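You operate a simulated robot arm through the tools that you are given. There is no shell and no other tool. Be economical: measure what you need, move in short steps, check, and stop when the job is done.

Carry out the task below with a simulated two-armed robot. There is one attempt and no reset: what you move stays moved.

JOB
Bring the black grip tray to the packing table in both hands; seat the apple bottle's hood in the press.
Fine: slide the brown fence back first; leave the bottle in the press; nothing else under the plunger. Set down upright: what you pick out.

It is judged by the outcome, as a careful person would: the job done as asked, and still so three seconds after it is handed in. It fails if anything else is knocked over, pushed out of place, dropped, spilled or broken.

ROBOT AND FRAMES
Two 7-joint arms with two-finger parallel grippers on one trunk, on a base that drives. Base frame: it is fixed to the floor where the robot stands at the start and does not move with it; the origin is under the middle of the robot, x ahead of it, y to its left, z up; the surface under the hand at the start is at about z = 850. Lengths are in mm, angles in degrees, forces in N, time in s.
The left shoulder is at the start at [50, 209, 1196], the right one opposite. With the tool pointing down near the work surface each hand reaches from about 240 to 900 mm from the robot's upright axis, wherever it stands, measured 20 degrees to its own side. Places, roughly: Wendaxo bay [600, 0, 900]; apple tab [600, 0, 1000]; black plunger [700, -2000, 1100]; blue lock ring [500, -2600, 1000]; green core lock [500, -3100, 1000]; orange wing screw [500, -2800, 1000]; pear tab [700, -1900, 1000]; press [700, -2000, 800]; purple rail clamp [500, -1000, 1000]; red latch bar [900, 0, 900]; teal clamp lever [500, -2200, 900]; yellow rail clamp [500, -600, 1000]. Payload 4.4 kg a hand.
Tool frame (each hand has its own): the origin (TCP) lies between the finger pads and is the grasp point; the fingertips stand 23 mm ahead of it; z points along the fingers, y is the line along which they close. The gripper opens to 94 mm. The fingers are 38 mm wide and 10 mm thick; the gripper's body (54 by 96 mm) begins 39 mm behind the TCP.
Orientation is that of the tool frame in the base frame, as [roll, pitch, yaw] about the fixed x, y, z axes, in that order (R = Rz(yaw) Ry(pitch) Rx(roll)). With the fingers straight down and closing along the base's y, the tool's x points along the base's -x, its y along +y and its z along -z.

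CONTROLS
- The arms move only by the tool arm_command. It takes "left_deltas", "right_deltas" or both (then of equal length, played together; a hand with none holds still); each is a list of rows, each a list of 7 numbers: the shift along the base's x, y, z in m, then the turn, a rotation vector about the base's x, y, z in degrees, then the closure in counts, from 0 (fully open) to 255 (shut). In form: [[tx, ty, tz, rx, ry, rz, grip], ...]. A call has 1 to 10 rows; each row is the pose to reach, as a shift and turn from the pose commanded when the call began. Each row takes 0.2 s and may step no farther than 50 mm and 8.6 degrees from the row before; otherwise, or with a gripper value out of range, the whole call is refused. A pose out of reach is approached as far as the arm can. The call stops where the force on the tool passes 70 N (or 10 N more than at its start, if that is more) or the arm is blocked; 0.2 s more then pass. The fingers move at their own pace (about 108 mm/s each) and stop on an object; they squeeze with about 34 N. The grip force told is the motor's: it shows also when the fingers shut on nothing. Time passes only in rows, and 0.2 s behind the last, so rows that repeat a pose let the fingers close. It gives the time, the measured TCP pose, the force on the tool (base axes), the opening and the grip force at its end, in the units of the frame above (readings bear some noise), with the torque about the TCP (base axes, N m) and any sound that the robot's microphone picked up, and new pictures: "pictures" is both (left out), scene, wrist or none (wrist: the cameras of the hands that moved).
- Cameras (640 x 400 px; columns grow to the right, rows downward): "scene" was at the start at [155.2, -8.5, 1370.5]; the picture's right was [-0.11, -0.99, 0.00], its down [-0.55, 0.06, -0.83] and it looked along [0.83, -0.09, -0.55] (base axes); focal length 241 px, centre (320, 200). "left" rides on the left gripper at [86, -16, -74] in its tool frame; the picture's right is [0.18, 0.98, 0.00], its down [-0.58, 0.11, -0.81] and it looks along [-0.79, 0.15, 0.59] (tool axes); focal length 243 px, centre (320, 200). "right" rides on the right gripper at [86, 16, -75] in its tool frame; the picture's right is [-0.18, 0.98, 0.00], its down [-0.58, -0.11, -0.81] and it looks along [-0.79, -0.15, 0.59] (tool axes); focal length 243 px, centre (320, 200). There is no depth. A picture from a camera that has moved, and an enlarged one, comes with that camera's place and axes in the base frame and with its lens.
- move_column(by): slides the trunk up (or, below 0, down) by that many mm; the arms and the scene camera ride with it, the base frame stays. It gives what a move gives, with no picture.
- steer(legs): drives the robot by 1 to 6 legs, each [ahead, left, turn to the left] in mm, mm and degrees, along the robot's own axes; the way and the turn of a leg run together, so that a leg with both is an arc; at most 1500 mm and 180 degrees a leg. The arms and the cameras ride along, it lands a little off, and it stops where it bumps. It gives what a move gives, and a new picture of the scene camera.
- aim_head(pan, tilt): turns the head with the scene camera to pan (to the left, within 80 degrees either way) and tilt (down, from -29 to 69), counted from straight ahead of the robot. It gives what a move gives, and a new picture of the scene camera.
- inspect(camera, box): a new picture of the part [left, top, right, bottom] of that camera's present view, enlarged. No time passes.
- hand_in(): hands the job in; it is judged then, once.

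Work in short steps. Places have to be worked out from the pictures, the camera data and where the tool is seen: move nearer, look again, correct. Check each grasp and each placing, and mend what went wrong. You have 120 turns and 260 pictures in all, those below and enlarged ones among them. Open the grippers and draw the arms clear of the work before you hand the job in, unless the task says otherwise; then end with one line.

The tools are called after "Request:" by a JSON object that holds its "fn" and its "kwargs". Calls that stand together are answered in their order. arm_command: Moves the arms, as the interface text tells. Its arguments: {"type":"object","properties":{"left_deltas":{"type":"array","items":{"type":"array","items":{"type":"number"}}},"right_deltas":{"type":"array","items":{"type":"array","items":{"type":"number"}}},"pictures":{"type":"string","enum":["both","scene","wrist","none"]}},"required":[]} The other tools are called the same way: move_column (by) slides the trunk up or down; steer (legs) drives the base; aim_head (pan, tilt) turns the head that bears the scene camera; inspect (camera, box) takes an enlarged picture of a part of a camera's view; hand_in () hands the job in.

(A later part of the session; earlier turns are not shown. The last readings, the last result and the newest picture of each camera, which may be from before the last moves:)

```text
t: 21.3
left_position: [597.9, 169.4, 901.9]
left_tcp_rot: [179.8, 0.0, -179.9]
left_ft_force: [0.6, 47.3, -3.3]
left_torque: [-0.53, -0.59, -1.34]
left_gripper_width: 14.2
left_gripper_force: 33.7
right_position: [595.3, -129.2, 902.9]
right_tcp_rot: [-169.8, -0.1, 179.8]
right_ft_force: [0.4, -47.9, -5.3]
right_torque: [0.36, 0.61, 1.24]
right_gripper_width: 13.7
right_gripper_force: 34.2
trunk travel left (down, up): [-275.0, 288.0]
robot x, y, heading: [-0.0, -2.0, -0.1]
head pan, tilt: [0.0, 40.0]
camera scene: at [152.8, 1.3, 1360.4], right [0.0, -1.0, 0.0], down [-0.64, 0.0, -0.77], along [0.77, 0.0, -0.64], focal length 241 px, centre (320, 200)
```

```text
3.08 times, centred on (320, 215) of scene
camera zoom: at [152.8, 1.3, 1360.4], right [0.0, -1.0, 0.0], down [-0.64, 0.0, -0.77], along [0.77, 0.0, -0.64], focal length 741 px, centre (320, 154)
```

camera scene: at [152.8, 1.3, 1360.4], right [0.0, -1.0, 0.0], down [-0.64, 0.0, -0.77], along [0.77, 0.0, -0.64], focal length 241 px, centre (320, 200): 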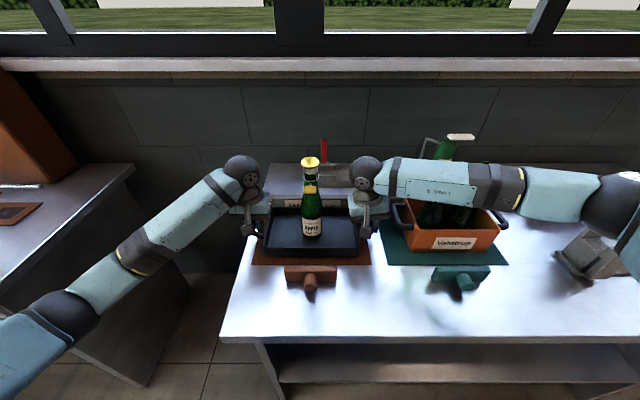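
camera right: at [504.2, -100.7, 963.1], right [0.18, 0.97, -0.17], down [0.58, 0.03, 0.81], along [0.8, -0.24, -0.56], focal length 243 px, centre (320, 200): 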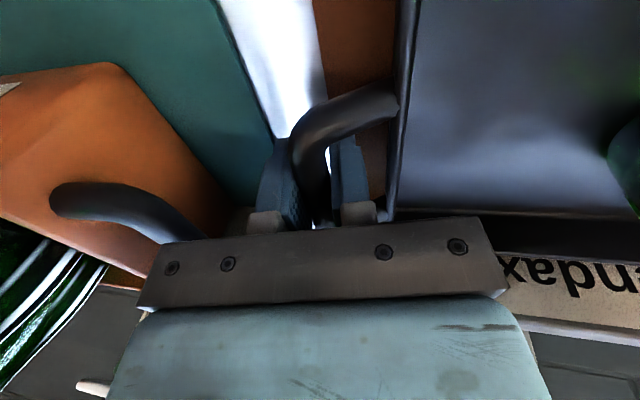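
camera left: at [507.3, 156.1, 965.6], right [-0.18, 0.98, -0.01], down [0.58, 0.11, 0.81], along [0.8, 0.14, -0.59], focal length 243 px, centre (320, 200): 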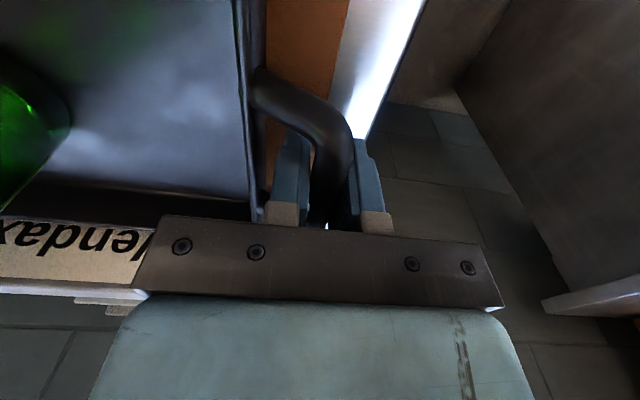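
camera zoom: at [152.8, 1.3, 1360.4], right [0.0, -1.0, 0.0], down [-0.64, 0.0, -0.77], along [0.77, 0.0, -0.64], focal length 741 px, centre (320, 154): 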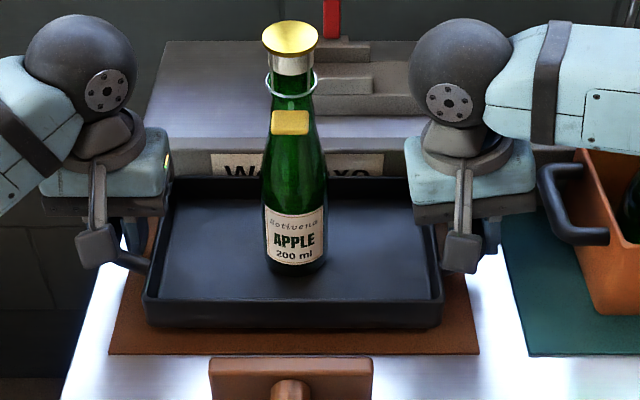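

The tray is off the mat, level, bottle standing. The hands compress the tray at 47 N; I spread each by 3 mm.

Request:
{"fn": "arm_command", "kwargs": {"left_deltas": [[0, 0.0015, 0, 0, 0, 0, 255], [0, 0.003, 0, 0, 0, 0, 255], [0, 0.003, 0, 0, 0, 0, 255]], "right_deltas": [[0, -0.0015, 0, 0, 0, 0, 255], [0, -0.003, 0, 0, 0, 0, 255], [0, -0.003, 0, 0, 0, 0, 255]], "pictures": "none"}}

```text
t: 22.1
left_position: [597.0, 170.1, 901.7]
left_tcp_rot: [-180.0, -0.2, 179.9]
left_ft_force: [0.0, 19.2, -4.1]
left_torque: [-0.24, -0.31, -1.35]
left_gripper_width: 13.7
left_gripper_force: 34.0
right_position: [594.8, -129.8, 903.9]
right_tcp_rot: [-170.2, 0.0, -179.9]
right_ft_force: [-1.0, -19.2, -3.7]
right_torque: [0.13, 0.32, 1.24]
right_gripper_width: 13.6
right_gripper_force: 34.4
trunk travel left (down, up): [-275.0, 288.0]
robot x, y, heading: [4.9, 1.0, 0.4]
head pan, tilt: [0.0, 40.0]
```

Down to 19 N. I spread 2 mm more and lift 70 mm slowly.

Request:
{"fn": "arm_command", "kwargs": {"left_deltas": [[0, 0.002, 0.003, 0, 0, 0, 255], [0, 0.002, 0.008, 0, 0, 0, 255], [0, 0.002, 0.016, 0, 0, 0, 255], [0, 0.002, 0.025, 0, 0, 0, 255], [0, 0.002, 0.035, 0, 0, 0, 255], [0, 0.002, 0.045, 0, 0, 0, 255], [0, 0.002, 0.055, 0, 0, 0, 255], [0, 0.002, 0.063, 0, 0, 0, 255], [0, 0.002, 0.068, 0, 0, 0, 255], [0, 0.002, 0.07, 0, 0, 0, 255]], "right_deltas": [[0, -0.002, 0.003, 0, 0, 0, 255], [0, -0.002, 0.008, 0, 0, 0, 255], [0, -0.002, 0.016, 0, 0, 0, 255], [0, -0.002, 0.025, 0, 0, 0, 255], [0, -0.002, 0.035, 0, 0, 0, 255], [0, -0.002, 0.045, 0, 0, 0, 255], [0, -0.002, 0.055, 0, 0, 0, 255], [0, -0.002, 0.063, 0, 0, 0, 255], [0, -0.002, 0.068, 0, 0, 0, 255], [0, -0.002, 0.07, 0, 0, 0, 255]], "pictures": "scene"}}

```text
t: 24.3
left_position: [597.2, 168.6, 973.9]
left_tcp_rot: [-179.6, 0.1, 179.6]
left_ft_force: [-5.0, -64.1, -3.2]
left_torque: [-0.58, 0.1, -1.29]
left_gripper_width: 14.5
left_gripper_force: 33.6
right_position: [592.0, -130.2, 974.9]
right_tcp_rot: [-170.4, 0.1, -179.5]
right_ft_force: [4.3, 63.0, -3.4]
right_torque: [0.78, -0.14, 0.47]
right_gripper_width: 13.7
right_gripper_force: 34.2
trunk travel left (down, up): [-275.0, 288.0]
robot x, y, heading: [0.1, 0.8, -0.3]
head pan, tilt: [0.0, 40.0]
camera scene: at [152.6, 1.3, 1360.4], right [0.0, -1.0, 0.0], down [-0.64, 0.0, -0.77], along [0.77, 0.0, -0.64], focal length 241 px, centre (320, 200)
```

scene: 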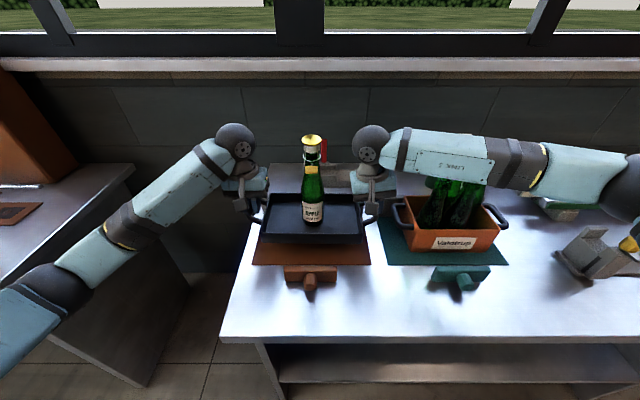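

The hands now pull apart at ~64 N; I ease each 2 mm inward and let it settle.

Request:
{"fn": "arm_command", "kwargs": {"left_deltas": [[0, -0.001, 0, 0, 0, 0, 255], [0, -0.002, 0, 0, 0, 0, 255], [0, -0.002, 0, 0, 0, 0, 255], [0, -0.002, 0, 0, 0, 0, 255]], "right_deltas": [[0, 0.001, 0, 0, 0, 0, 255], [0, 0.002, 0, 0, 0, 0, 255], [0, 0.002, 0, 0, 0, 0, 255], [0, 0.002, 0, 0, 0, 0, 255]], "pictures": "none"}}

```text
t: 25.3
left_position: [596.5, 168.8, 974.2]
left_tcp_rot: [-179.7, 0.0, 179.7]
left_ft_force: [-0.7, -48.2, -3.3]
left_torque: [-0.44, -0.01, -1.28]
left_gripper_width: 13.9
left_gripper_force: 33.9
right_position: [594.1, -128.9, 974.7]
right_tcp_rot: [-170.1, 0.1, -179.8]
right_ft_force: [-0.1, 48.6, -2.9]
right_torque: [0.57, 0.04, 1.27]
right_gripper_width: 13.7
right_gripper_force: 34.2
trunk travel left (down, up): [-275.0, 288.0]
robot x, y, heading: [-2.4, 1.6, -0.0]
head pan, tilt: [0.0, 40.0]
```

Request:
{"fn": "arm_command", "kwargs": {"left_deltas": [[0, -0.002, 0, 0, 0, 0, 255], [0, -0.0035, 0, 0, 0, 0, 255], [0, -0.0035, 0, 0, 0, 0, 255], [0, -0.0035, 0, 0, 0, 0, 255]], "right_deltas": [[0, 0.002, 0, 0, 0, 0, 255], [0, 0.0035, 0, 0, 0, 0, 255], [0, 0.0035, 0, 0, 0, 0, 255], [0, 0.0035, 0, 0, 0, 0, 255]], "pictures": "none"}}

Request:
{"fn": "arm_command", "kwargs": {"left_deltas": [[0, 0, 0, 0, 0, 0, 255]], "right_deltas": [[0, 0, 0, 0, 0, 0, 255]], "pictures": "none"}}

```text
t: 26.3
left_position: [598.5, 168.4, 973.6]
left_tcp_rot: [179.9, -0.1, -179.9]
left_ft_force: [0.4, -8.0, -3.4]
left_torque: [-0.09, -0.04, -1.3]
left_gripper_width: 13.9
left_gripper_force: 33.9
right_position: [595.8, -129.7, 973.9]
right_tcp_rot: [-169.9, 0.0, 179.9]
right_ft_force: [0.1, 8.0, -4.0]
right_torque: [0.08, 0.07, 1.31]
right_gripper_width: 13.5
right_gripper_force: 33.7
trunk travel left (down, up): [-275.0, 288.0]
robot x, y, heading: [-0.1, 1.1, -0.2]
head pan, tilt: [0.0, 40.0]
```

```text
t: 26.7
left_position: [597.9, 167.8, 972.4]
left_tcp_rot: [179.9, -0.1, -179.9]
left_ft_force: [0.9, 1.3, -3.4]
left_torque: [-0.02, -0.1, -1.3]
left_gripper_width: 13.7
left_gripper_force: 34.3
right_position: [595.0, -128.7, 974.7]
right_tcp_rot: [-169.8, -0.1, 179.8]
right_ft_force: [-0.2, -1.7, -4.2]
right_torque: [0.0, 0.11, 1.3]
right_gripper_width: 13.8
right_gripper_force: 33.4
trunk travel left (down, up): [-275.0, 288.0]
robot x, y, heading: [-0.4, 2.9, 0.1]
head pan, tilt: [0.0, 40.0]
```

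Forces are balanced; tray carried at about 3.5 N a hand. I back away from the table, then move right in stages.

Request:
{"fn": "steer", "kwargs": {"legs": [[-150, 0, 0], [-300, 0, 0]]}}

```text
t: 29.7
left_position: [148.2, 170.1, 972.4]
left_tcp_rot: [180.0, 0.0, -179.6]
left_ft_force: [0.5, 42.4, -3.3]
left_torque: [0.4, -0.07, -1.32]
left_gripper_width: 14.1
left_gripper_force: 34.0
right_position: [146.7, -126.5, 974.2]
right_tcp_rot: [-169.8, -0.1, -179.9]
right_ft_force: [0.4, -42.4, -3.8]
right_torque: [-0.41, 0.1, 1.28]
right_gripper_width: 14.0
right_gripper_force: 33.9
trunk travel left (down, up): [-275.0, 288.0]
robot x, y, heading: [-446.6, -0.4, 0.4]
head pan, tilt: [0.0, 40.0]
camera scene: at [-296.1, 1.5, 1360.5], right [0.0, -1.0, 0.0], down [-0.64, 0.0, -0.77], along [0.77, 0.0, -0.64], focal length 241 px, centre (320, 200)
```

scene: 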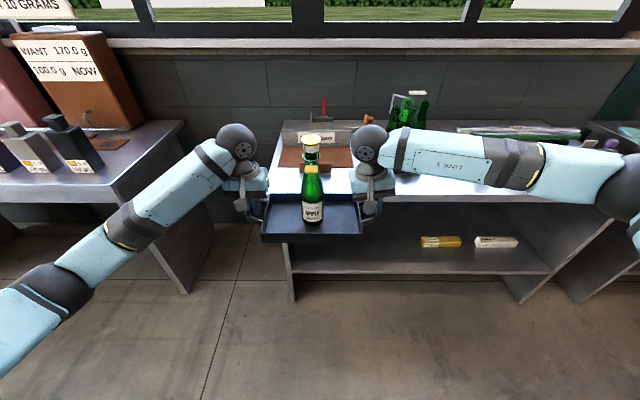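

The carry is stable though compression crept to 42 N; I ease it 2 mm and look to the right before driving.

Request:
{"fn": "arm_command", "kwargs": {"left_deltas": [[0, 0.002, 0, 0, 0, 0, 255], [0, 0.002, 0, 0, 0, 0, 255]], "right_deltas": [[0, -0.002, 0, 0, 0, 0, 255], [0, -0.002, 0, 0, 0, 0, 255]], "pictures": "none"}}

Request:
{"fn": "aim_head", "kwargs": {"pan": -60, "tilt": 25}}

```text
t: 30.3
left_position: [147.9, 170.6, 973.4]
left_tcp_rot: [-179.9, -0.1, -180.0]
left_ft_force: [0.2, -21.5, -3.1]
left_torque: [-0.2, -0.05, -1.3]
left_gripper_width: 13.8
left_gripper_force: 34.5
right_position: [146.4, -126.8, 974.4]
right_tcp_rot: [-170.1, -0.1, -179.6]
right_ft_force: [1.0, 22.3, -2.8]
right_torque: [0.3, 0.05, 1.34]
right_gripper_width: 13.6
right_gripper_force: 33.9
trunk travel left (down, up): [-275.0, 288.0]
robot x, y, heading: [-447.1, -2.0, 0.3]
head pan, tilt: [0.0, 40.0]
```

```text
t: 31.6
left_position: [148.0, 171.7, 973.4]
left_tcp_rot: [179.9, -0.1, -179.9]
left_ft_force: [-0.6, -45.5, -3.3]
left_torque: [-0.46, -0.18, -1.3]
left_gripper_width: 14.0
left_gripper_force: 34.0
right_position: [147.3, -125.5, 973.3]
right_tcp_rot: [-170.1, 0.1, -179.6]
right_ft_force: [-0.2, 45.2, -3.5]
right_torque: [0.54, 0.21, 1.3]
right_gripper_width: 14.1
right_gripper_force: 34.1
trunk travel left (down, up): [-275.0, 288.0]
robot x, y, heading: [-451.0, -2.7, 0.3]
head pan, tilt: [-60.0, 25.0]
camera scene: at [-334.1, -78.5, 1383.8], right [-0.86, -0.5, 0.0], down [-0.21, 0.36, -0.91], along [0.46, -0.78, -0.42], focal length 241 px, centre (320, 200)
```

scene: 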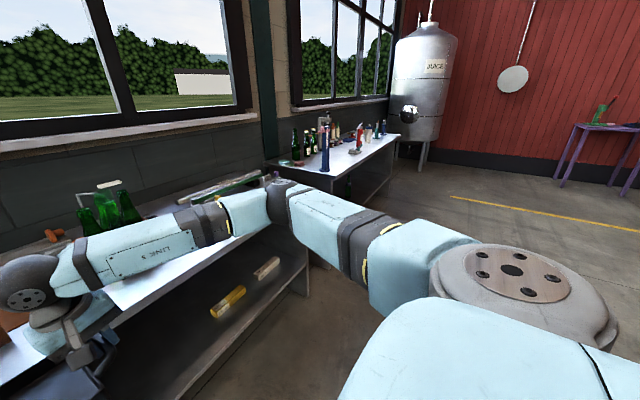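

Path on the right is clear floor. I trim 1 mm inward to neutralise and drive right ~1.85 m.

Request:
{"fn": "arm_command", "kwargs": {"left_deltas": [[0, -0.001, 0, 0, 0, 0, 255], [0, -0.001, 0, 0, 0, 0, 255]], "right_deltas": [[0, 0.001, 0, 0, 0, 0, 255], [0, 0.001, 0, 0, 0, 0, 255]], "pictures": "none"}}

Request:
{"fn": "steer", "kwargs": {"legs": [[0, -200, 0], [0, -800, 0], [0, -850, 0]]}}

Request:
{"fn": "aim_head", "kwargs": {"pan": 0, "tilt": 35}}

```text
t: 32.2
left_position: [148.8, 170.5, 972.6]
left_tcp_rot: [179.9, -0.2, -179.6]
left_ft_force: [0.3, -36.7, -4.5]
left_torque: [-0.36, 0.01, -1.32]
left_gripper_width: 13.9
left_gripper_force: 34.2
right_position: [148.0, -126.6, 974.2]
right_tcp_rot: [-170.0, -0.1, -179.7]
right_ft_force: [-0.9, 37.9, -3.9]
right_torque: [0.47, -0.02, 1.28]
right_gripper_width: 13.6
right_gripper_force: 34.0
trunk travel left (down, up): [-275.0, 288.0]
robot x, y, heading: [-446.8, -3.0, 0.3]
head pan, tilt: [-60.0, 25.0]
```

```text
t: 49.3
left_position: [138.0, -1723.8, 973.6]
left_tcp_rot: [-179.9, -0.1, 178.7]
left_ft_force: [-1.2, -37.6, -3.5]
left_torque: [-0.4, -0.07, -1.29]
left_gripper_width: 14.0
left_gripper_force: 33.9
right_position: [130.0, -2021.4, 973.6]
right_tcp_rot: [-170.0, -0.2, 178.7]
right_ft_force: [1.4, 37.1, -3.5]
right_torque: [0.47, 0.08, 1.33]
right_gripper_width: 13.6
right_gripper_force: 33.9
trunk travel left (down, up): [-275.0, 288.0]
robot x, y, heading: [-459.0, -1878.6, -1.2]
head pan, tilt: [-60.0, 25.0]
camera scene: at [-349.9, -1960.9, 1383.8], right [-0.88, -0.48, 0.0], down [-0.2, 0.37, -0.91], along [0.44, -0.79, -0.42], focal length 241 px, centre (320, 200)
```

scene: 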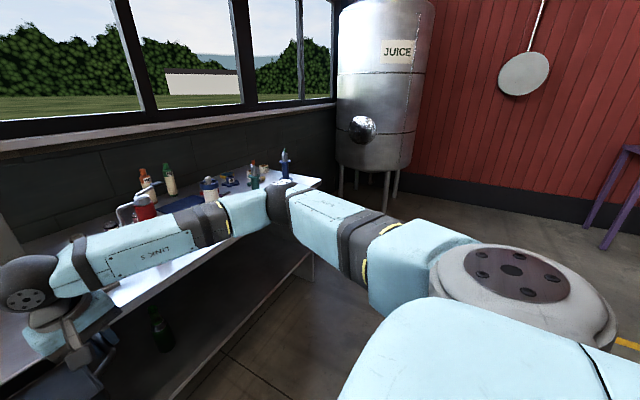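

```text
t: 50.6
left_position: [138.4, -1724.5, 973.0]
left_tcp_rot: [179.9, -0.1, 178.8]
left_ft_force: [0.2, -2.3, -3.2]
left_torque: [-0.08, -0.09, -1.28]
left_gripper_width: 14.0
left_gripper_force: 34.2
right_position: [131.0, -2021.4, 974.0]
right_tcp_rot: [-170.1, -0.1, 179.0]
right_ft_force: [0.1, 2.9, -3.7]
right_torque: [0.05, 0.05, 1.3]
right_gripper_width: 13.6
right_gripper_force: 34.2
trunk travel left (down, up): [-275.0, 288.0]
robot x, y, heading: [-459.5, -1883.2, -1.4]
head pan, tilt: [0.0, 35.0]
camera scene: at [-306.3, -1882.0, 1368.0], right [-0.02, -1.0, 0.0], down [-0.57, 0.01, -0.82], along [0.82, -0.02, -0.57], focal length 241 px, centre (320, 200)
```

scene: 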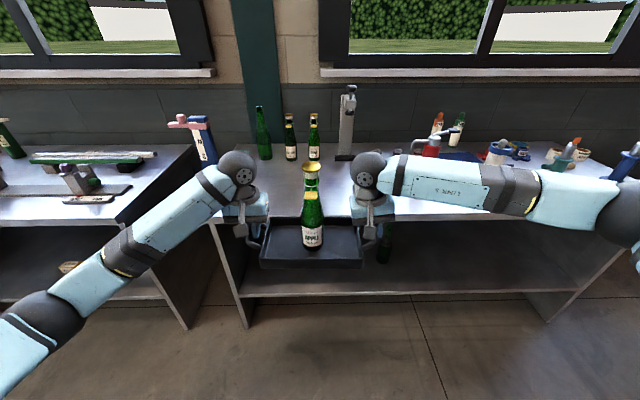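

Forces are near zero and the robot is before the packing table. I zoom in on the press and the free area.

Request:
{"fn": "inspect", "kwargs": {"camera": "scene", "box": [220, 70, 460, 220]}}

Request:
{"fn": "inspect", "kwargs": {"camera": "scene", "box": [320, 80, 380, 170]}}

Request:
{"fn": "inspect", "kwargs": {"camera": "scene", "box": [390, 90, 640, 220]}}

```text
2.67 times, centred on (340, 145) of scene
camera zoom: at [-306.3, -1882.0, 1368.0], right [-0.02, -1.0, 0.0], down [-0.57, 0.01, -0.82], along [0.82, -0.02, -0.57], focal length 642 px, centre (267, 347)
```

zoom: 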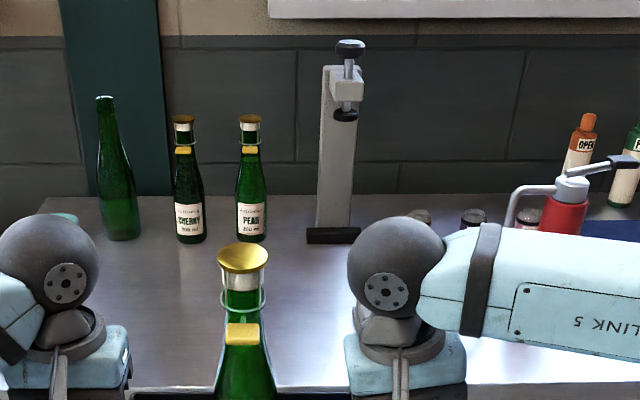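

```text
4.44 times, centred on (350, 125) of scene
camera zoom: at [-306.3, -1882.0, 1368.0], right [-0.02, -1.0, 0.0], down [-0.57, 0.01, -0.82], along [0.82, -0.02, -0.57], focal length 1071 px, centre (187, 533)
```

zoom: 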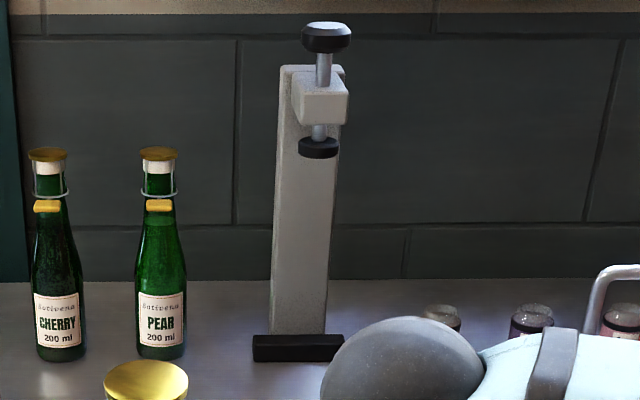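

```text
2.56 times, centred on (515, 155) of scene
camera zoom: at [-306.3, -1882.0, 1368.0], right [-0.02, -1.0, 0.0], down [-0.57, 0.01, -0.82], along [0.82, -0.02, -0.57], focal length 617 px, centre (-179, 315)
```

zoom: 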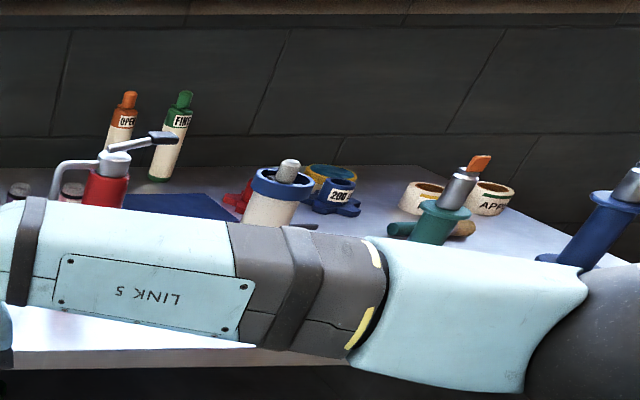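

Press pad is near (725, −2030), and the area x 370–570, y −1720–−2030 looks free. I drive forward with the tray and look down.

Request:
{"fn": "steer", "kwargs": {"legs": [[150, 0, 1.3], [140, 0, 0]]}}

Request:
{"fn": "aim_head", "kwargs": {"pan": 0, "tilt": 45}}

```text
t: 52.9
left_position: [418.9, -1705.6, 972.0]
left_tcp_rot: [180.0, -0.1, -179.4]
left_ft_force: [0.5, -6.2, -3.4]
left_torque: [-0.04, -0.09, -1.28]
left_gripper_width: 13.9
left_gripper_force: 34.3
right_position: [420.8, -2002.9, 973.0]
right_tcp_rot: [-170.0, -0.1, -179.4]
right_ft_force: [0.0, 6.0, -3.8]
right_torque: [0.11, 0.1, 1.31]
right_gripper_width: 13.6
right_gripper_force: 34.1
trunk travel left (down, up): [-275.0, 288.0]
robot x, y, heading: [-176.9, -1877.4, 0.4]
head pan, tilt: [0.0, 35.0]
camera scene: at [-20.4, -1876.9, 1367.9], right [0.01, -1.0, 0.0], down [-0.57, -0.01, -0.82], along [0.82, 0.01, -0.57], focal length 241 px, centre (320, 200)
```

scene: 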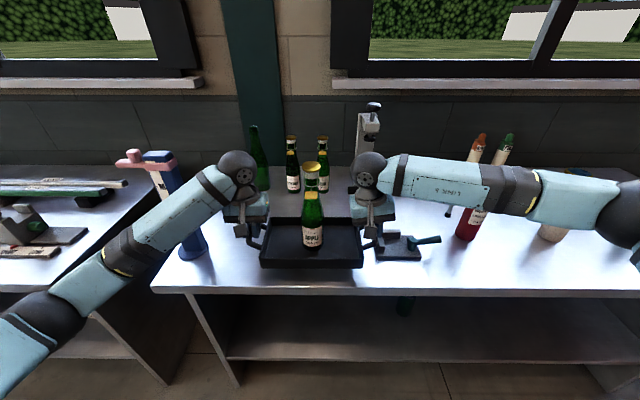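

```text
t: 53.6
left_position: [417.5, -1705.3, 971.6]
left_tcp_rot: [179.8, -0.1, -179.4]
left_ft_force: [-0.1, 1.3, -2.6]
left_torque: [-0.01, -0.12, -1.32]
left_gripper_width: 13.8
left_gripper_force: 34.0
right_position: [419.1, -2002.5, 974.3]
right_tcp_rot: [-170.0, -0.1, -179.3]
right_ft_force: [-0.7, -1.9, -3.7]
right_torque: [-0.02, 0.15, 1.3]
right_gripper_width: 13.4
right_gripper_force: 34.1
trunk travel left (down, up): [-275.0, 288.0]
robot x, y, heading: [-180.4, -1881.7, 0.7]
head pan, tilt: [0.0, 45.0]
camera scene: at [-28.2, -1876.9, 1353.3], right [0.01, -1.0, 0.0], down [-0.71, -0.01, -0.71], along [0.71, 0.01, -0.71], focal length 241 px, centre (320, 200)
```

scene: 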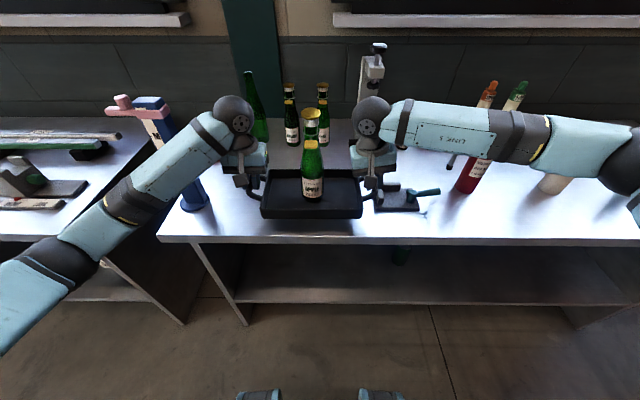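

The teal clamp is close on the right (from y≈−2025). I shift left 45 mm and forward 28 mm for a clear landing spot.

Request:
{"fn": "steer", "kwargs": {"legs": [[28, 45, -0.5]]}}

```text
t: 54.6
left_position: [447.9, -1666.2, 973.1]
left_tcp_rot: [179.9, -0.2, -180.0]
left_ft_force: [0.6, 2.2, -3.6]
left_torque: [-0.01, -0.11, -1.31]
left_gripper_width: 13.6
left_gripper_force: 33.8
right_position: [445.7, -1964.7, 973.2]
right_tcp_rot: [-169.9, 0.0, -179.9]
right_ft_force: [1.7, 0.1, -3.9]
right_torque: [-0.03, 0.17, 1.28]
right_gripper_width: 13.7
right_gripper_force: 33.3
trunk travel left (down, up): [-275.0, 288.0]
robot x, y, heading: [-147.3, -1831.8, 0.2]
head pan, tilt: [0.0, 45.0]
camera scene: at [0.0, -1834.5, 1353.2], right [0.0, -1.0, 0.0], down [-0.71, 0.0, -0.71], along [0.71, 0.0, -0.71], focal length 241 px, centre (320, 200)
```

scene: 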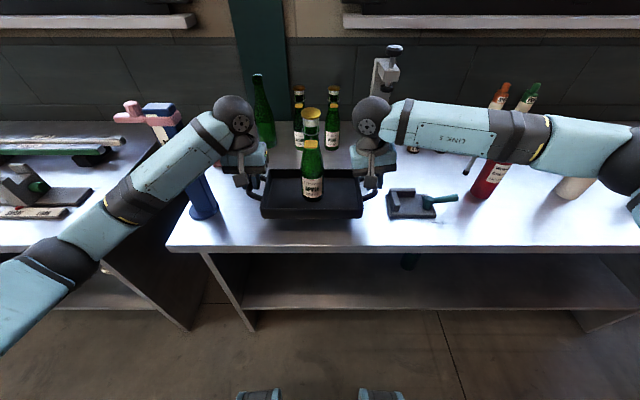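

Clear on both sides. I lower the tray slowly, ~70 mm first.

Request:
{"fn": "arm_command", "kwargs": {"left_deltas": [[0, 0, -0.004, 0, 0, 0, 255], [0, 0, -0.012, 0, 0, 0, 255], [0, 0, -0.022, 0, 0, 0, 255], [0, 0, -0.032, 0, 0, 0, 255], [0, 0, -0.042, 0, 0, 0, 255], [0, 0, -0.052, 0, 0, 0, 255], [0, 0, -0.06, 0, 0, 0, 255], [0, 0, -0.066, 0, 0, 0, 255], [0, 0, -0.07, 0, 0, 0, 255], [0, 0, -0.07, 0, 0, 0, 255]], "right_deltas": [[0, 0, -0.004, 0, 0, 0, 255], [0, 0, -0.012, 0, 0, 0, 255], [0, 0, -0.022, 0, 0, 0, 255], [0, 0, -0.032, 0, 0, 0, 255], [0, 0, -0.042, 0, 0, 0, 255], [0, 0, -0.052, 0, 0, 0, 255], [0, 0, -0.06, 0, 0, 0, 255], [0, 0, -0.066, 0, 0, 0, 255], [0, 0, -0.07, 0, 0, 0, 255], [0, 0, -0.07, 0, 0, 0, 255]], "pictures": "scene"}}

```text
t: 56.8
left_position: [446.6, -1666.2, 906.7]
left_tcp_rot: [-180.0, 0.3, -179.9]
left_ft_force: [5.9, 1.7, 10.8]
left_torque: [0.06, 0.76, -1.28]
left_gripper_width: 13.5
left_gripper_force: 34.1
right_position: [446.6, -1963.7, 907.7]
right_tcp_rot: [-169.9, 0.3, -180.0]
right_ft_force: [10.2, 1.6, 26.8]
right_torque: [-0.04, 0.1, 1.3]
right_gripper_width: 14.3
right_gripper_force: 33.8
trunk travel left (down, up): [-275.0, 288.0]
robot x, y, heading: [-148.0, -1837.5, 0.1]
head pan, tilt: [0.0, 45.0]
camera scene: at [-2.9, -1834.0, 1354.2], right [0.0, -1.0, 0.0], down [-0.71, 0.0, -0.71], along [0.71, 0.0, -0.71], focal length 241 px, centre (320, 200)
```

scene: 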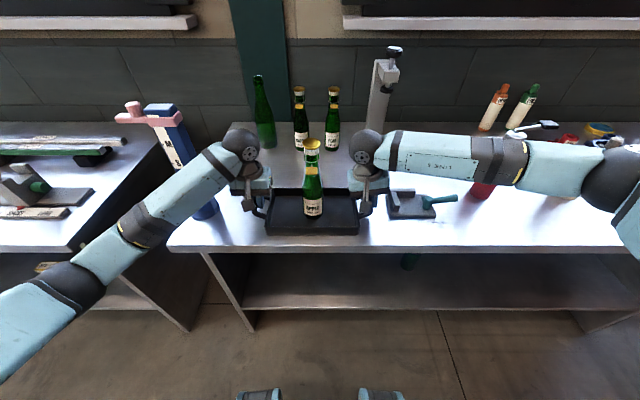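

Contact at TCP z≈907 with upward forces of 11 and 27 N. I check whether the tray sits flat.

Request:
{"fn": "inspect", "kwargs": {"camera": "scene", "box": [230, 120, 410, 250]}}

Request:
{"fn": "inspect", "kwargs": {"camera": "left", "box": [0, 0, 640, 400]}}

Request:
{"fn": "inspect", "kwargs": {"camera": "right", "box": [0, 0, 640, 400]}}

```text
3.08 times, centred on (320, 185) of scene
camera zoom: at [-2.9, -1834.0, 1354.2], right [0.0, -1.0, 0.0], down [-0.71, 0.0, -0.71], along [0.71, 0.0, -0.71], focal length 741 px, centre (320, 246)
```

zoom: 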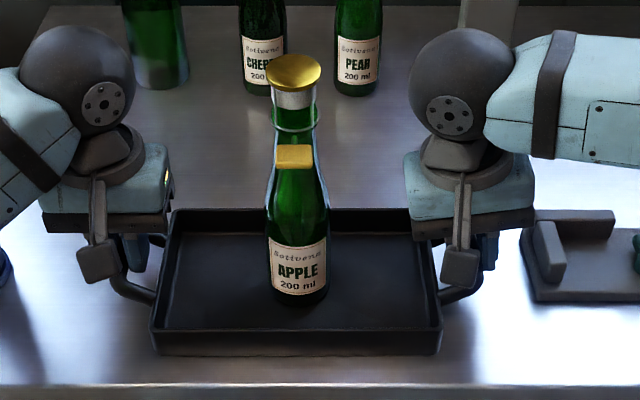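

```text
1.00 times, centred on (320, 200) of left (not enlarged: the box is as wide or as high as the picture)
camera zoom: at [360.9, -1682.2, 980.5], right [-0.19, 0.98, 0.0], down [0.58, 0.11, 0.81], along [0.79, 0.15, -0.59], focal length 243 px, centre (320, 200)
```

zoom: 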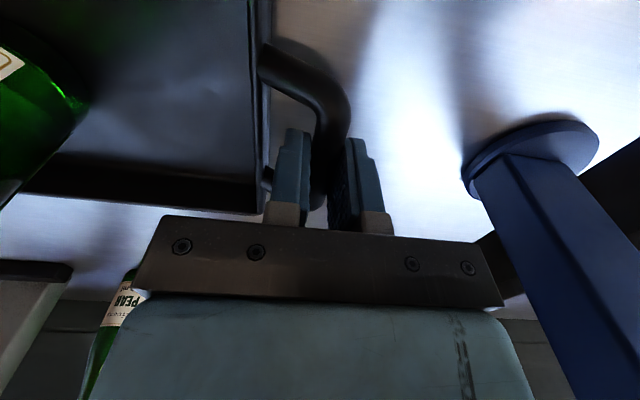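

```text
1.00 times, centred on (320, 200) of right (not enlarged: the box is as wide or as high as the picture)
camera zoom: at [358.9, -1933.8, 976.5], right [0.18, 0.97, -0.17], down [0.58, 0.03, 0.82], along [0.8, -0.25, -0.55], focal length 243 px, centre (320, 200)
```

zoom: 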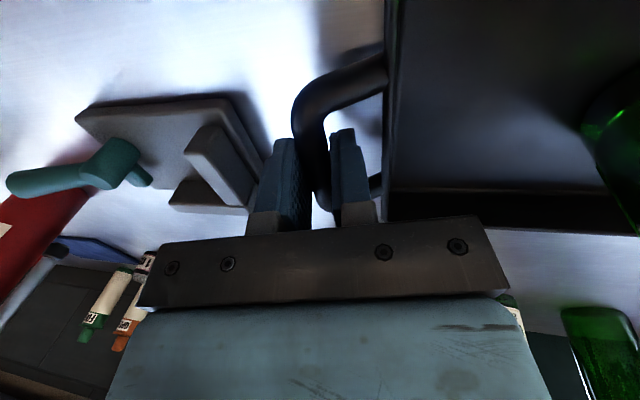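

The tray sits flat on the table. I ease up slightly, open both hands to 36 mm, and check.

Request:
{"fn": "arm_command", "kwargs": {"left_deltas": [[0, 0, 0.001, 0, 0, 0, 255], [0, 0, 0.001, 0, 0, 0, 200], [0, 0, 0.001, 0, 0, 0, 165], [0, 0, 0.001, 0, 0, 0, 160], [0, 0, 0.001, 0, 0, 0, 160]], "right_deltas": [[0, 0, 0.002, 0, 0, 0, 255], [0, 0, 0.002, 0, 0, 0, 200], [0, 0, 0.002, 0, 0, 0, 165], [0, 0, 0.002, 0, 0, 0, 160], [0, 0, 0.002, 0, 0, 0, 160]], "pictures": "wrist"}}

```text
t: 58.0
left_position: [447.3, -1667.3, 903.0]
left_tcp_rot: [-180.0, 0.0, -179.9]
left_ft_force: [0.0, 0.1, 0.2]
left_torque: [0.01, 0.0, -0.01]
left_gripper_width: 35.2
left_gripper_force: 0.1
right_position: [446.8, -1963.7, 905.2]
right_tcp_rot: [-170.0, 0.0, -179.9]
right_ft_force: [0.3, -0.5, -0.1]
right_torque: [-0.03, -0.02, -0.03]
right_gripper_width: 34.9
right_gripper_force: 0.1
trunk travel left (down, up): [-275.0, 288.0]
robot x, y, heading: [-145.0, -1834.4, -0.1]
head pan, tilt: [0.0, 45.0]
camera right: at [358.8, -1934.8, 975.2], right [0.18, 0.97, -0.17], down [0.58, 0.03, 0.81], along [0.79, -0.25, -0.56], focal length 243 px, centre (320, 200)
camera left: at [361.4, -1683.2, 978.7], right [-0.18, 0.98, 0.0], down [0.58, 0.11, 0.81], along [0.79, 0.15, -0.59], focal length 243 px, centre (320, 200)
```

right: 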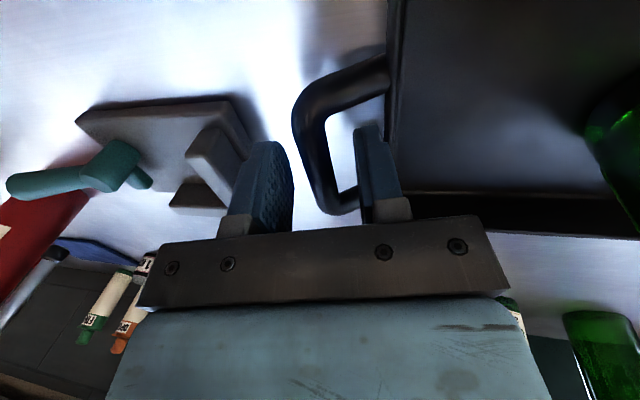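
left: 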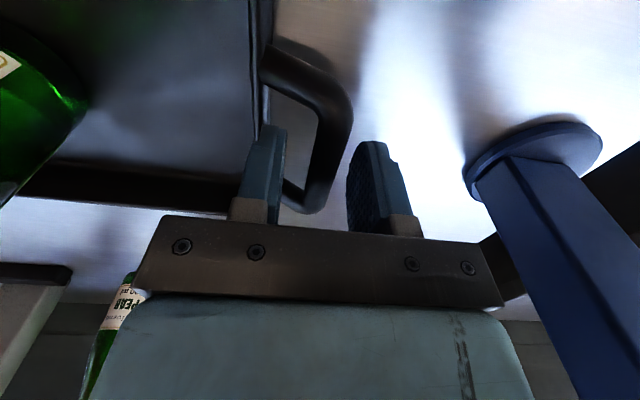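

Released. I raise both hands straight out of the handles.

Request:
{"fn": "arm_command", "kwargs": {"left_deltas": [[0, 0, 0.015, 0, 0, 0, 160], [0, 0, 0.035, 0, 0, 0, 160], [0, 0, 0.07, 0, 0, 0, 160], [0, 0, 0.11, 0, 0, 0, 160], [0, 0, 0.15, 0, 0, 0, 160], [-0.03, 0, 0.18, 0, 0, 0, 120], [-0.07, 0, 0.2, 0, 0, 0, 60], [-0.11, 0, 0.2, 0, 0, 0, 0]], "right_deltas": [[0, 0.001, 0.015, 0, 0, 0, 160], [0, 0.004, 0.035, 0, 0, 0, 160], [0, 0.006, 0.07, 0, 0, 0, 160], [0, 0.006, 0.11, 0, 0, 0, 160], [0, 0.006, 0.15, -2, 0, 0, 160], [-0.03, 0, 0.18, -5, 0, 0, 120], [-0.07, 0, 0.2, -8, 0, 0, 60], [-0.11, 0, 0.2, -10, 0, 0, 0]]}}

```text
t: 59.8
left_position: [335.4, -1670.1, 1106.6]
left_tcp_rot: [179.8, -0.1, -180.0]
left_ft_force: [0.4, -0.1, 0.3]
left_torque: [0.01, -0.01, -0.03]
left_gripper_width: 93.9
left_gripper_force: 0.0
right_position: [336.8, -1963.3, 1105.7]
right_tcp_rot: [-159.9, 0.1, 180.0]
right_ft_force: [0.0, 0.4, -0.9]
right_torque: [-0.03, -0.01, 0.01]
right_gripper_width: 94.2
right_gripper_force: 0.0
trunk travel left (down, up): [-275.0, 288.0]
robot x, y, heading: [-151.1, -1836.8, 0.1]
head pan, tilt: [0.0, 45.0]
camera scene: at [-2.2, -1834.7, 1353.5], right [0.0, -1.0, 0.0], down [-0.71, 0.0, -0.71], along [0.71, 0.0, -0.71], focal length 241 px, centre (320, 200)
camera right: at [249.2, -1921.1, 1170.0], right [0.18, 0.92, -0.34], down [0.58, 0.18, 0.8], along [0.79, -0.34, -0.5], focal length 243 px, centre (320, 200)
camera left: at [249.5, -1686.5, 1180.7], right [-0.19, 0.98, 0.0], down [0.58, 0.11, 0.81], along [0.79, 0.15, -0.59], focal length 243 px, centre (320, 200)
```

scene: 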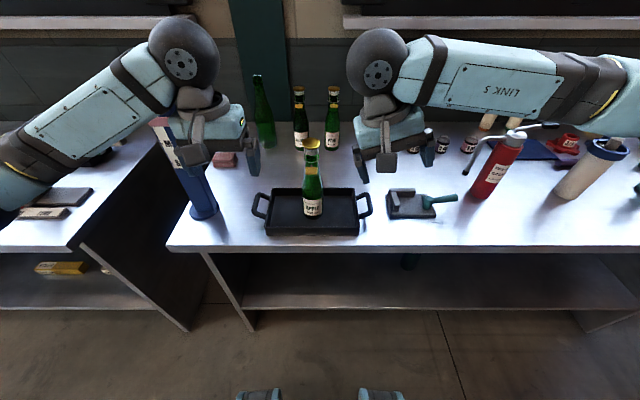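
right: 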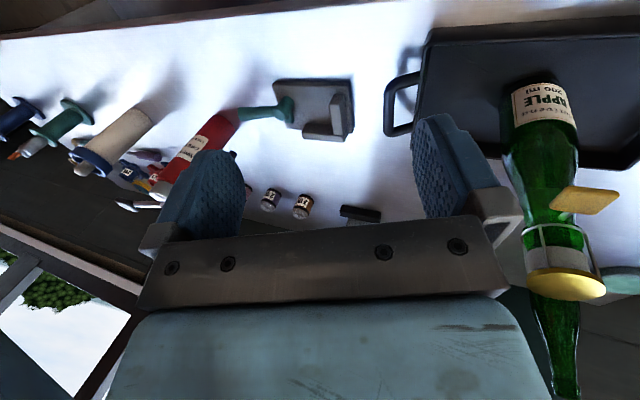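
left: 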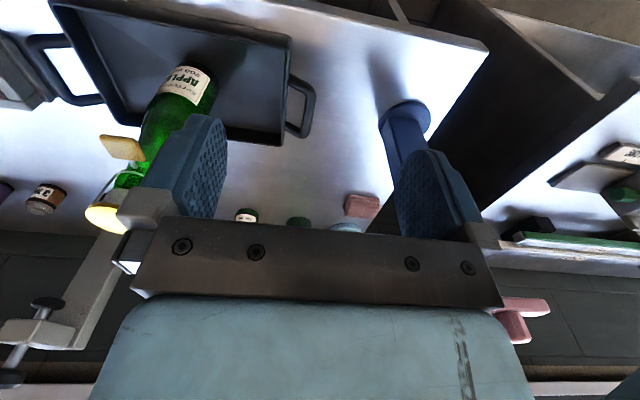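

The tray is placed. Now I take a closer look at the bottle's hood and tab.

Request:
{"fn": "inspect", "kwargs": {"camera": "right", "box": [490, 60, 640, 310]}}

Request:
{"fn": "inspect", "kwargs": {"camera": "scene", "box": [280, 120, 350, 230]}}

Request:
{"fn": "inspect", "kwargs": {"camera": "left", "box": [60, 40, 260, 260]}}

Request:
{"fn": "inspect", "kwargs": {"camera": "scene", "box": [250, 70, 350, 160]}}

```text
1.60 times, centred on (565, 185) of right
camera zoom: at [249.2, -1921.1, 1170.0], right [0.18, 0.92, -0.34], down [0.58, 0.18, 0.8], along [0.79, -0.34, -0.5], focal length 388 px, centre (-72, 224)
```

zoom: 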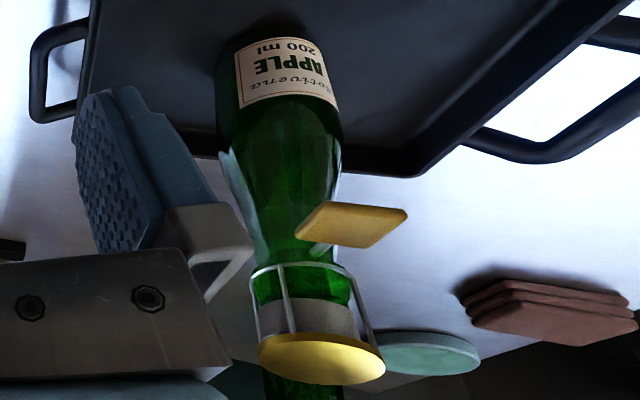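

```text
3.64 times, centred on (315, 175) of scene
camera zoom: at [-2.2, -1834.7, 1353.5], right [0.0, -1.0, 0.0], down [-0.71, 0.0, -0.71], along [0.71, 0.0, -0.71], focal length 876 px, centre (338, 291)
```

zoom: 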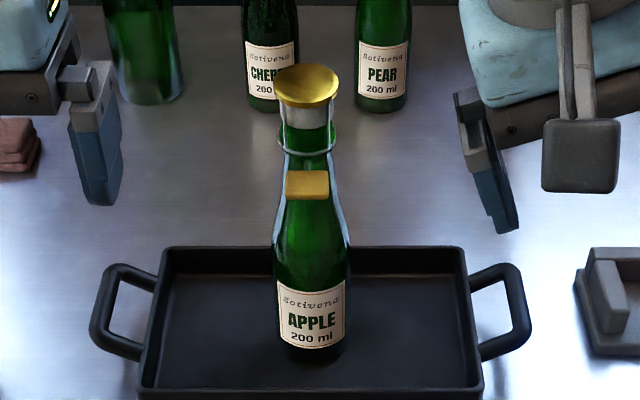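

```text
1.82 times, centred on (160, 150) of left
camera zoom: at [249.5, -1686.5, 1180.7], right [-0.19, 0.98, 0.0], down [0.58, 0.11, 0.81], along [0.79, 0.15, -0.59], focal length 441 px, centre (611, 291)
```

zoom: 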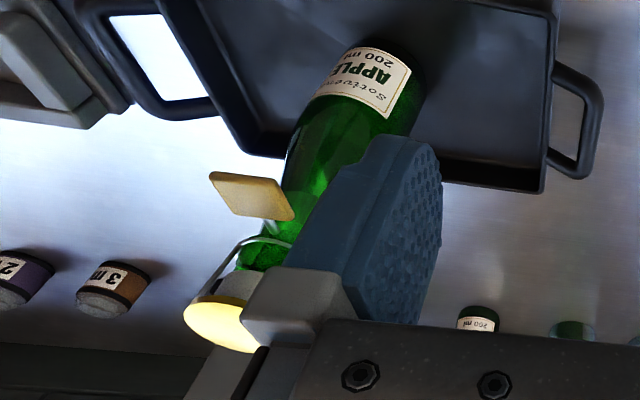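

```text
4.44 times, centred on (300, 115) of scene
camera zoom: at [-2.2, -1834.7, 1353.5], right [0.0, -1.0, 0.0], down [-0.71, 0.0, -0.71], along [0.71, 0.0, -0.71], focal length 1071 px, centre (409, 578)
```

zoom: 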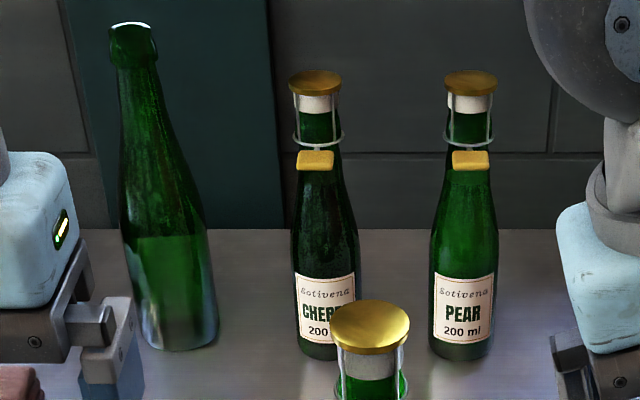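

The tab sits at z≈1036, just 37 mm ahead of the bottle's axis at (422, −1818); the bottle is ~217 mm tall, 55 mm in diameter. I'll grip the body from the front with the right hand tilted 60°; first I level the right hand and raise the left out of the way.

Request:
{"fn": "arm_command", "kwargs": {"left_deltas": [[0, 0, 0.04, 0, 0, 0, 0], [0, 0, 0.08, 0, 0, 0, 0], [0, 0.02, 0.11, 0, 0, 0, 0], [0, 0.03, 0.11, 0, 0, 0, 0]], "right_deltas": [[0, 0, 0, 6.7, 0, 0, 0], [0, 0, 0, 13.4, 0, 0, 0], [0, 0, 0, 20, 0, 0, 0], [0, 0, 0, 20, 0, 0, 0]], "pictures": "none"}}

Request:
{"fn": "arm_command", "kwargs": {"right_deltas": [[0, 0, 0, 0, -8, 0, 0], [0, 0.01, -0.01, 0, -16, 0, 0], [0, 0.03, -0.02, 0, -24, 0, 0], [0, 0.05, -0.03, 0, -32, 0, 0], [-0.01, 0.07, -0.04, 0, -40, 0, 0], [-0.01, 0.09, -0.05, 0, -48, 0, 0], [-0.01, 0.11, -0.06, 0, -56, 0, 0], [-0.01, 0.13, -0.07, 0, -60, 0, 0], [-0.01, 0.145, -0.08, 0, -60, 0, 0]]}}

```text
t: 60.8
left_position: [336.0, -1637.4, 1214.7]
left_tcp_rot: [-180.0, -0.1, -179.9]
left_ft_force: [0.4, 1.3, -0.1]
left_torque: [-0.03, 0.01, 0.02]
left_gripper_width: 93.9
left_gripper_force: 0.1
right_position: [337.2, -1962.7, 1106.0]
right_tcp_rot: [179.9, 0.0, -179.9]
right_ft_force: [0.1, 0.0, 0.4]
right_torque: [-0.03, -0.03, 0.02]
right_gripper_width: 94.1
right_gripper_force: 0.1
trunk travel left (down, up): [-275.0, 288.0]
robot x, y, heading: [-149.6, -1836.6, 0.1]
head pan, tilt: [0.0, 45.0]
```

```text
t: 62.8
left_position: [336.0, -1638.6, 1215.0]
left_tcp_rot: [180.0, 0.0, -180.0]
left_ft_force: [-0.3, 0.5, -0.7]
left_torque: [0.01, 0.0, -0.01]
left_gripper_width: 93.9
left_gripper_force: 0.0
right_position: [327.2, -1818.2, 1025.3]
right_tcp_rot: [-179.7, 60.1, -179.7]
right_ft_force: [0.3, 0.3, -0.4]
right_torque: [-0.02, -0.02, 0.01]
right_gripper_width: 93.9
right_gripper_force: 0.1
trunk travel left (down, up): [-275.0, 288.0]
robot x, y, heading: [-146.8, -1834.6, 0.1]
head pan, tilt: [0.0, 45.0]
camera scene: at [-0.9, -1834.3, 1353.3], right [0.0, -1.0, 0.0], down [-0.71, 0.0, -0.71], along [0.71, 0.0, -0.71], focal length 241 px, centre (320, 200)
camera right: at [217.2, -1800.7, 986.3], right [0.09, 0.98, 0.16], down [-0.41, -0.11, 0.91], along [0.91, -0.15, 0.39], focal length 243 px, centre (320, 200)
```

scene: 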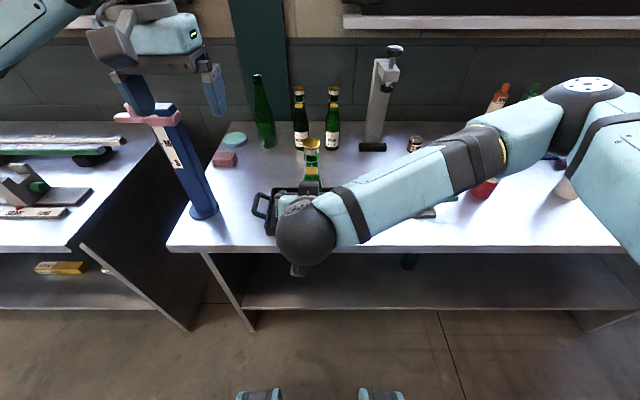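
right: 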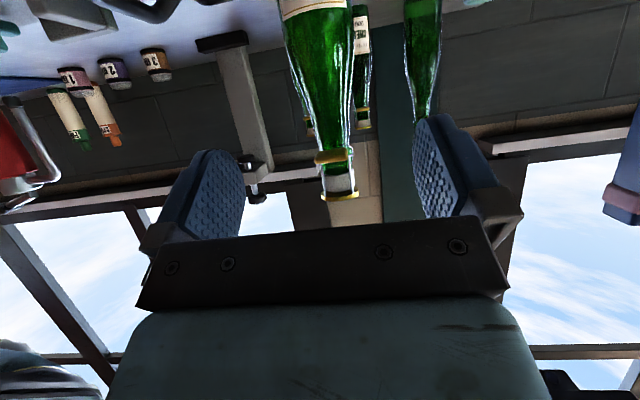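

The bottle is centred between the fingers. I lower to grip height and advance, with fingers open.

Request:
{"fn": "arm_command", "kwargs": {"right_deltas": [[0, 0, -0.025, 0, 0, 0, 0], [0, 0, -0.05, 0, 0, 0, 0], [0, 0.001, -0.063, 0, 0, 0, 0], [0.02, 0.001, -0.063, 0, 0, 0, 0], [0.045, 0.001, -0.063, 0, 0, 0, 0], [0.06, 0.001, -0.063, 0, 0, 0, 0], [0.06, 0.001, -0.063, 0, 0, 0, 0]]}}

Request:
{"fn": "inspect", "kwargs": {"camera": "scene", "box": [250, 120, 390, 260]}}

```text
t: 64.4
left_position: [337.7, -1639.6, 1215.5]
left_tcp_rot: [179.9, -0.1, 180.0]
left_ft_force: [0.2, 0.4, -0.4]
left_torque: [0.01, -0.01, -0.01]
left_gripper_width: 94.0
left_gripper_force: 0.2
right_position: [387.3, -1818.5, 962.6]
right_tcp_rot: [-179.8, 60.0, -179.9]
right_ft_force: [0.0, -0.3, 0.1]
right_torque: [0.0, 0.0, 0.0]
right_gripper_width: 94.0
right_gripper_force: 0.1
trunk travel left (down, up): [-275.0, 288.0]
robot x, y, heading: [-147.5, -1834.5, 0.5]
head pan, tilt: [0.0, 45.0]
camera scene: at [-1.0, -1834.8, 1353.3], right [0.0, -1.0, 0.0], down [-0.71, 0.0, -0.71], along [0.71, 0.0, -0.71], focal length 241 px, centre (320, 200)
camera right: at [278.2, -1802.1, 924.8], right [0.09, 0.98, 0.16], down [-0.41, -0.11, 0.91], along [0.91, -0.15, 0.39], focal length 243 px, centre (320, 200)
```

scene: 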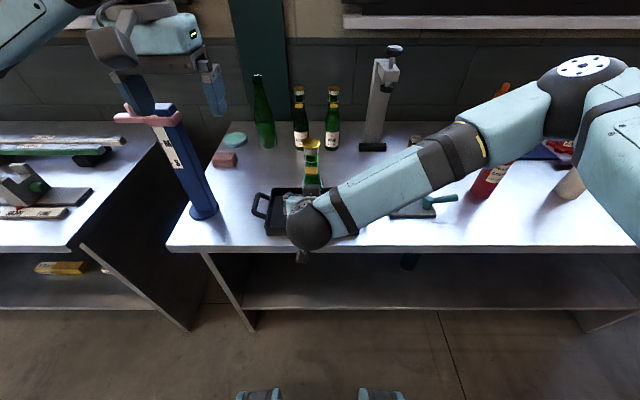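
right: 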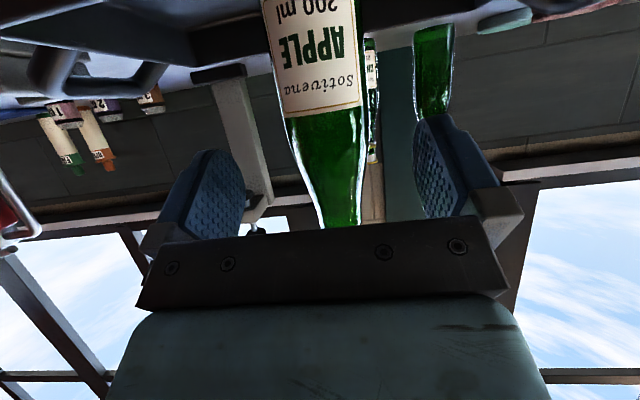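

```text
2.86 times, centred on (320, 190) of scene
camera zoom: at [-1.0, -1834.8, 1353.3], right [0.0, -1.0, 0.0], down [-0.71, 0.0, -0.71], along [0.71, 0.0, -0.71], focal length 688 px, centre (320, 229)
```

zoom: 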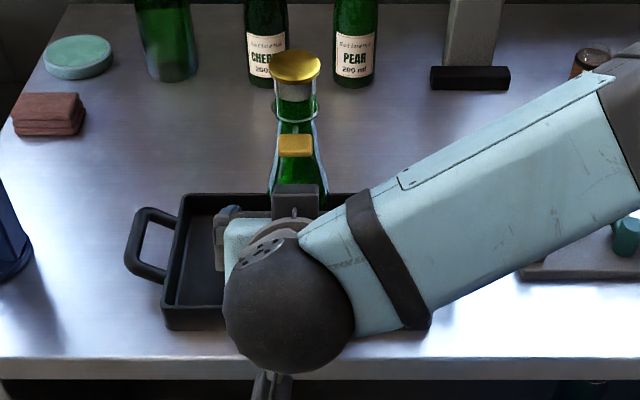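

The bottle's axis is likely nearer x≈436. I advance in small steps to TCP x≈430, a bit lower.

Request:
{"fn": "arm_command", "kwargs": {"right_deltas": [[0.01, 0, -0.007, 0, 0, 0, 0], [0.02, -0.0, -0.007, 0, 0, 0, 0], [0.03, -0.0, -0.007, 0, 0, 0, 0], [0.04, -0.0, -0.007, 0, 0, 0, 0], [0.04, -0.0, -0.007, 0, 0, 0, 0]], "pictures": "wrist"}}

Request:
{"fn": "inspect", "kwargs": {"camera": "scene", "box": [270, 120, 370, 220]}}

```text
t: 65.6
left_position: [336.2, -1637.7, 1215.9]
left_tcp_rot: [-180.0, -0.1, -180.0]
left_ft_force: [-0.1, 0.5, -0.1]
left_torque: [-0.02, 0.02, 0.0]
left_gripper_width: 94.0
left_gripper_force: 0.0
right_position: [422.8, -1818.7, 956.1]
right_tcp_rot: [-179.7, 60.0, -179.7]
right_ft_force: [0.2, 0.0, 0.7]
right_torque: [0.03, -0.01, 0.01]
right_gripper_width: 94.1
right_gripper_force: 0.0
trunk travel left (down, up): [-275.0, 288.0]
robot x, y, heading: [-150.0, -1837.7, -0.1]
head pan, tilt: [0.0, 45.0]
camera right: at [315.4, -1802.0, 918.1], right [0.09, 0.98, 0.16], down [-0.41, -0.11, 0.91], along [0.91, -0.15, 0.39], focal length 243 px, centre (320, 200)
```

right: 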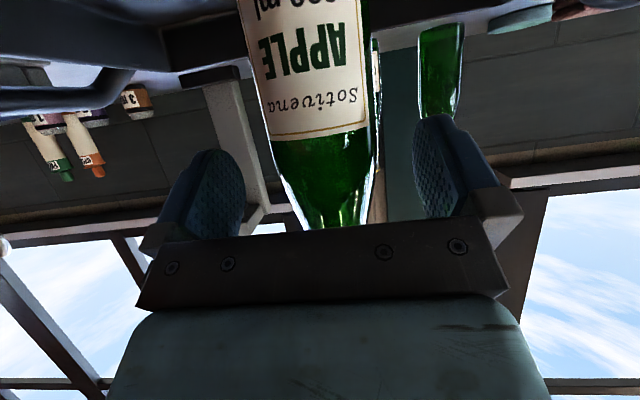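

```text
4.00 times, centred on (320, 170) of scene
camera zoom: at [-1.1, -1834.8, 1353.3], right [0.0, -1.0, 0.0], down [-0.71, 0.0, -0.71], along [0.71, 0.0, -0.71], focal length 964 px, centre (320, 320)
```

zoom: 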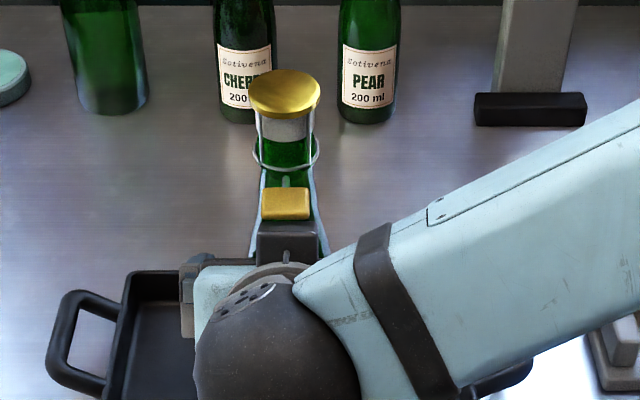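

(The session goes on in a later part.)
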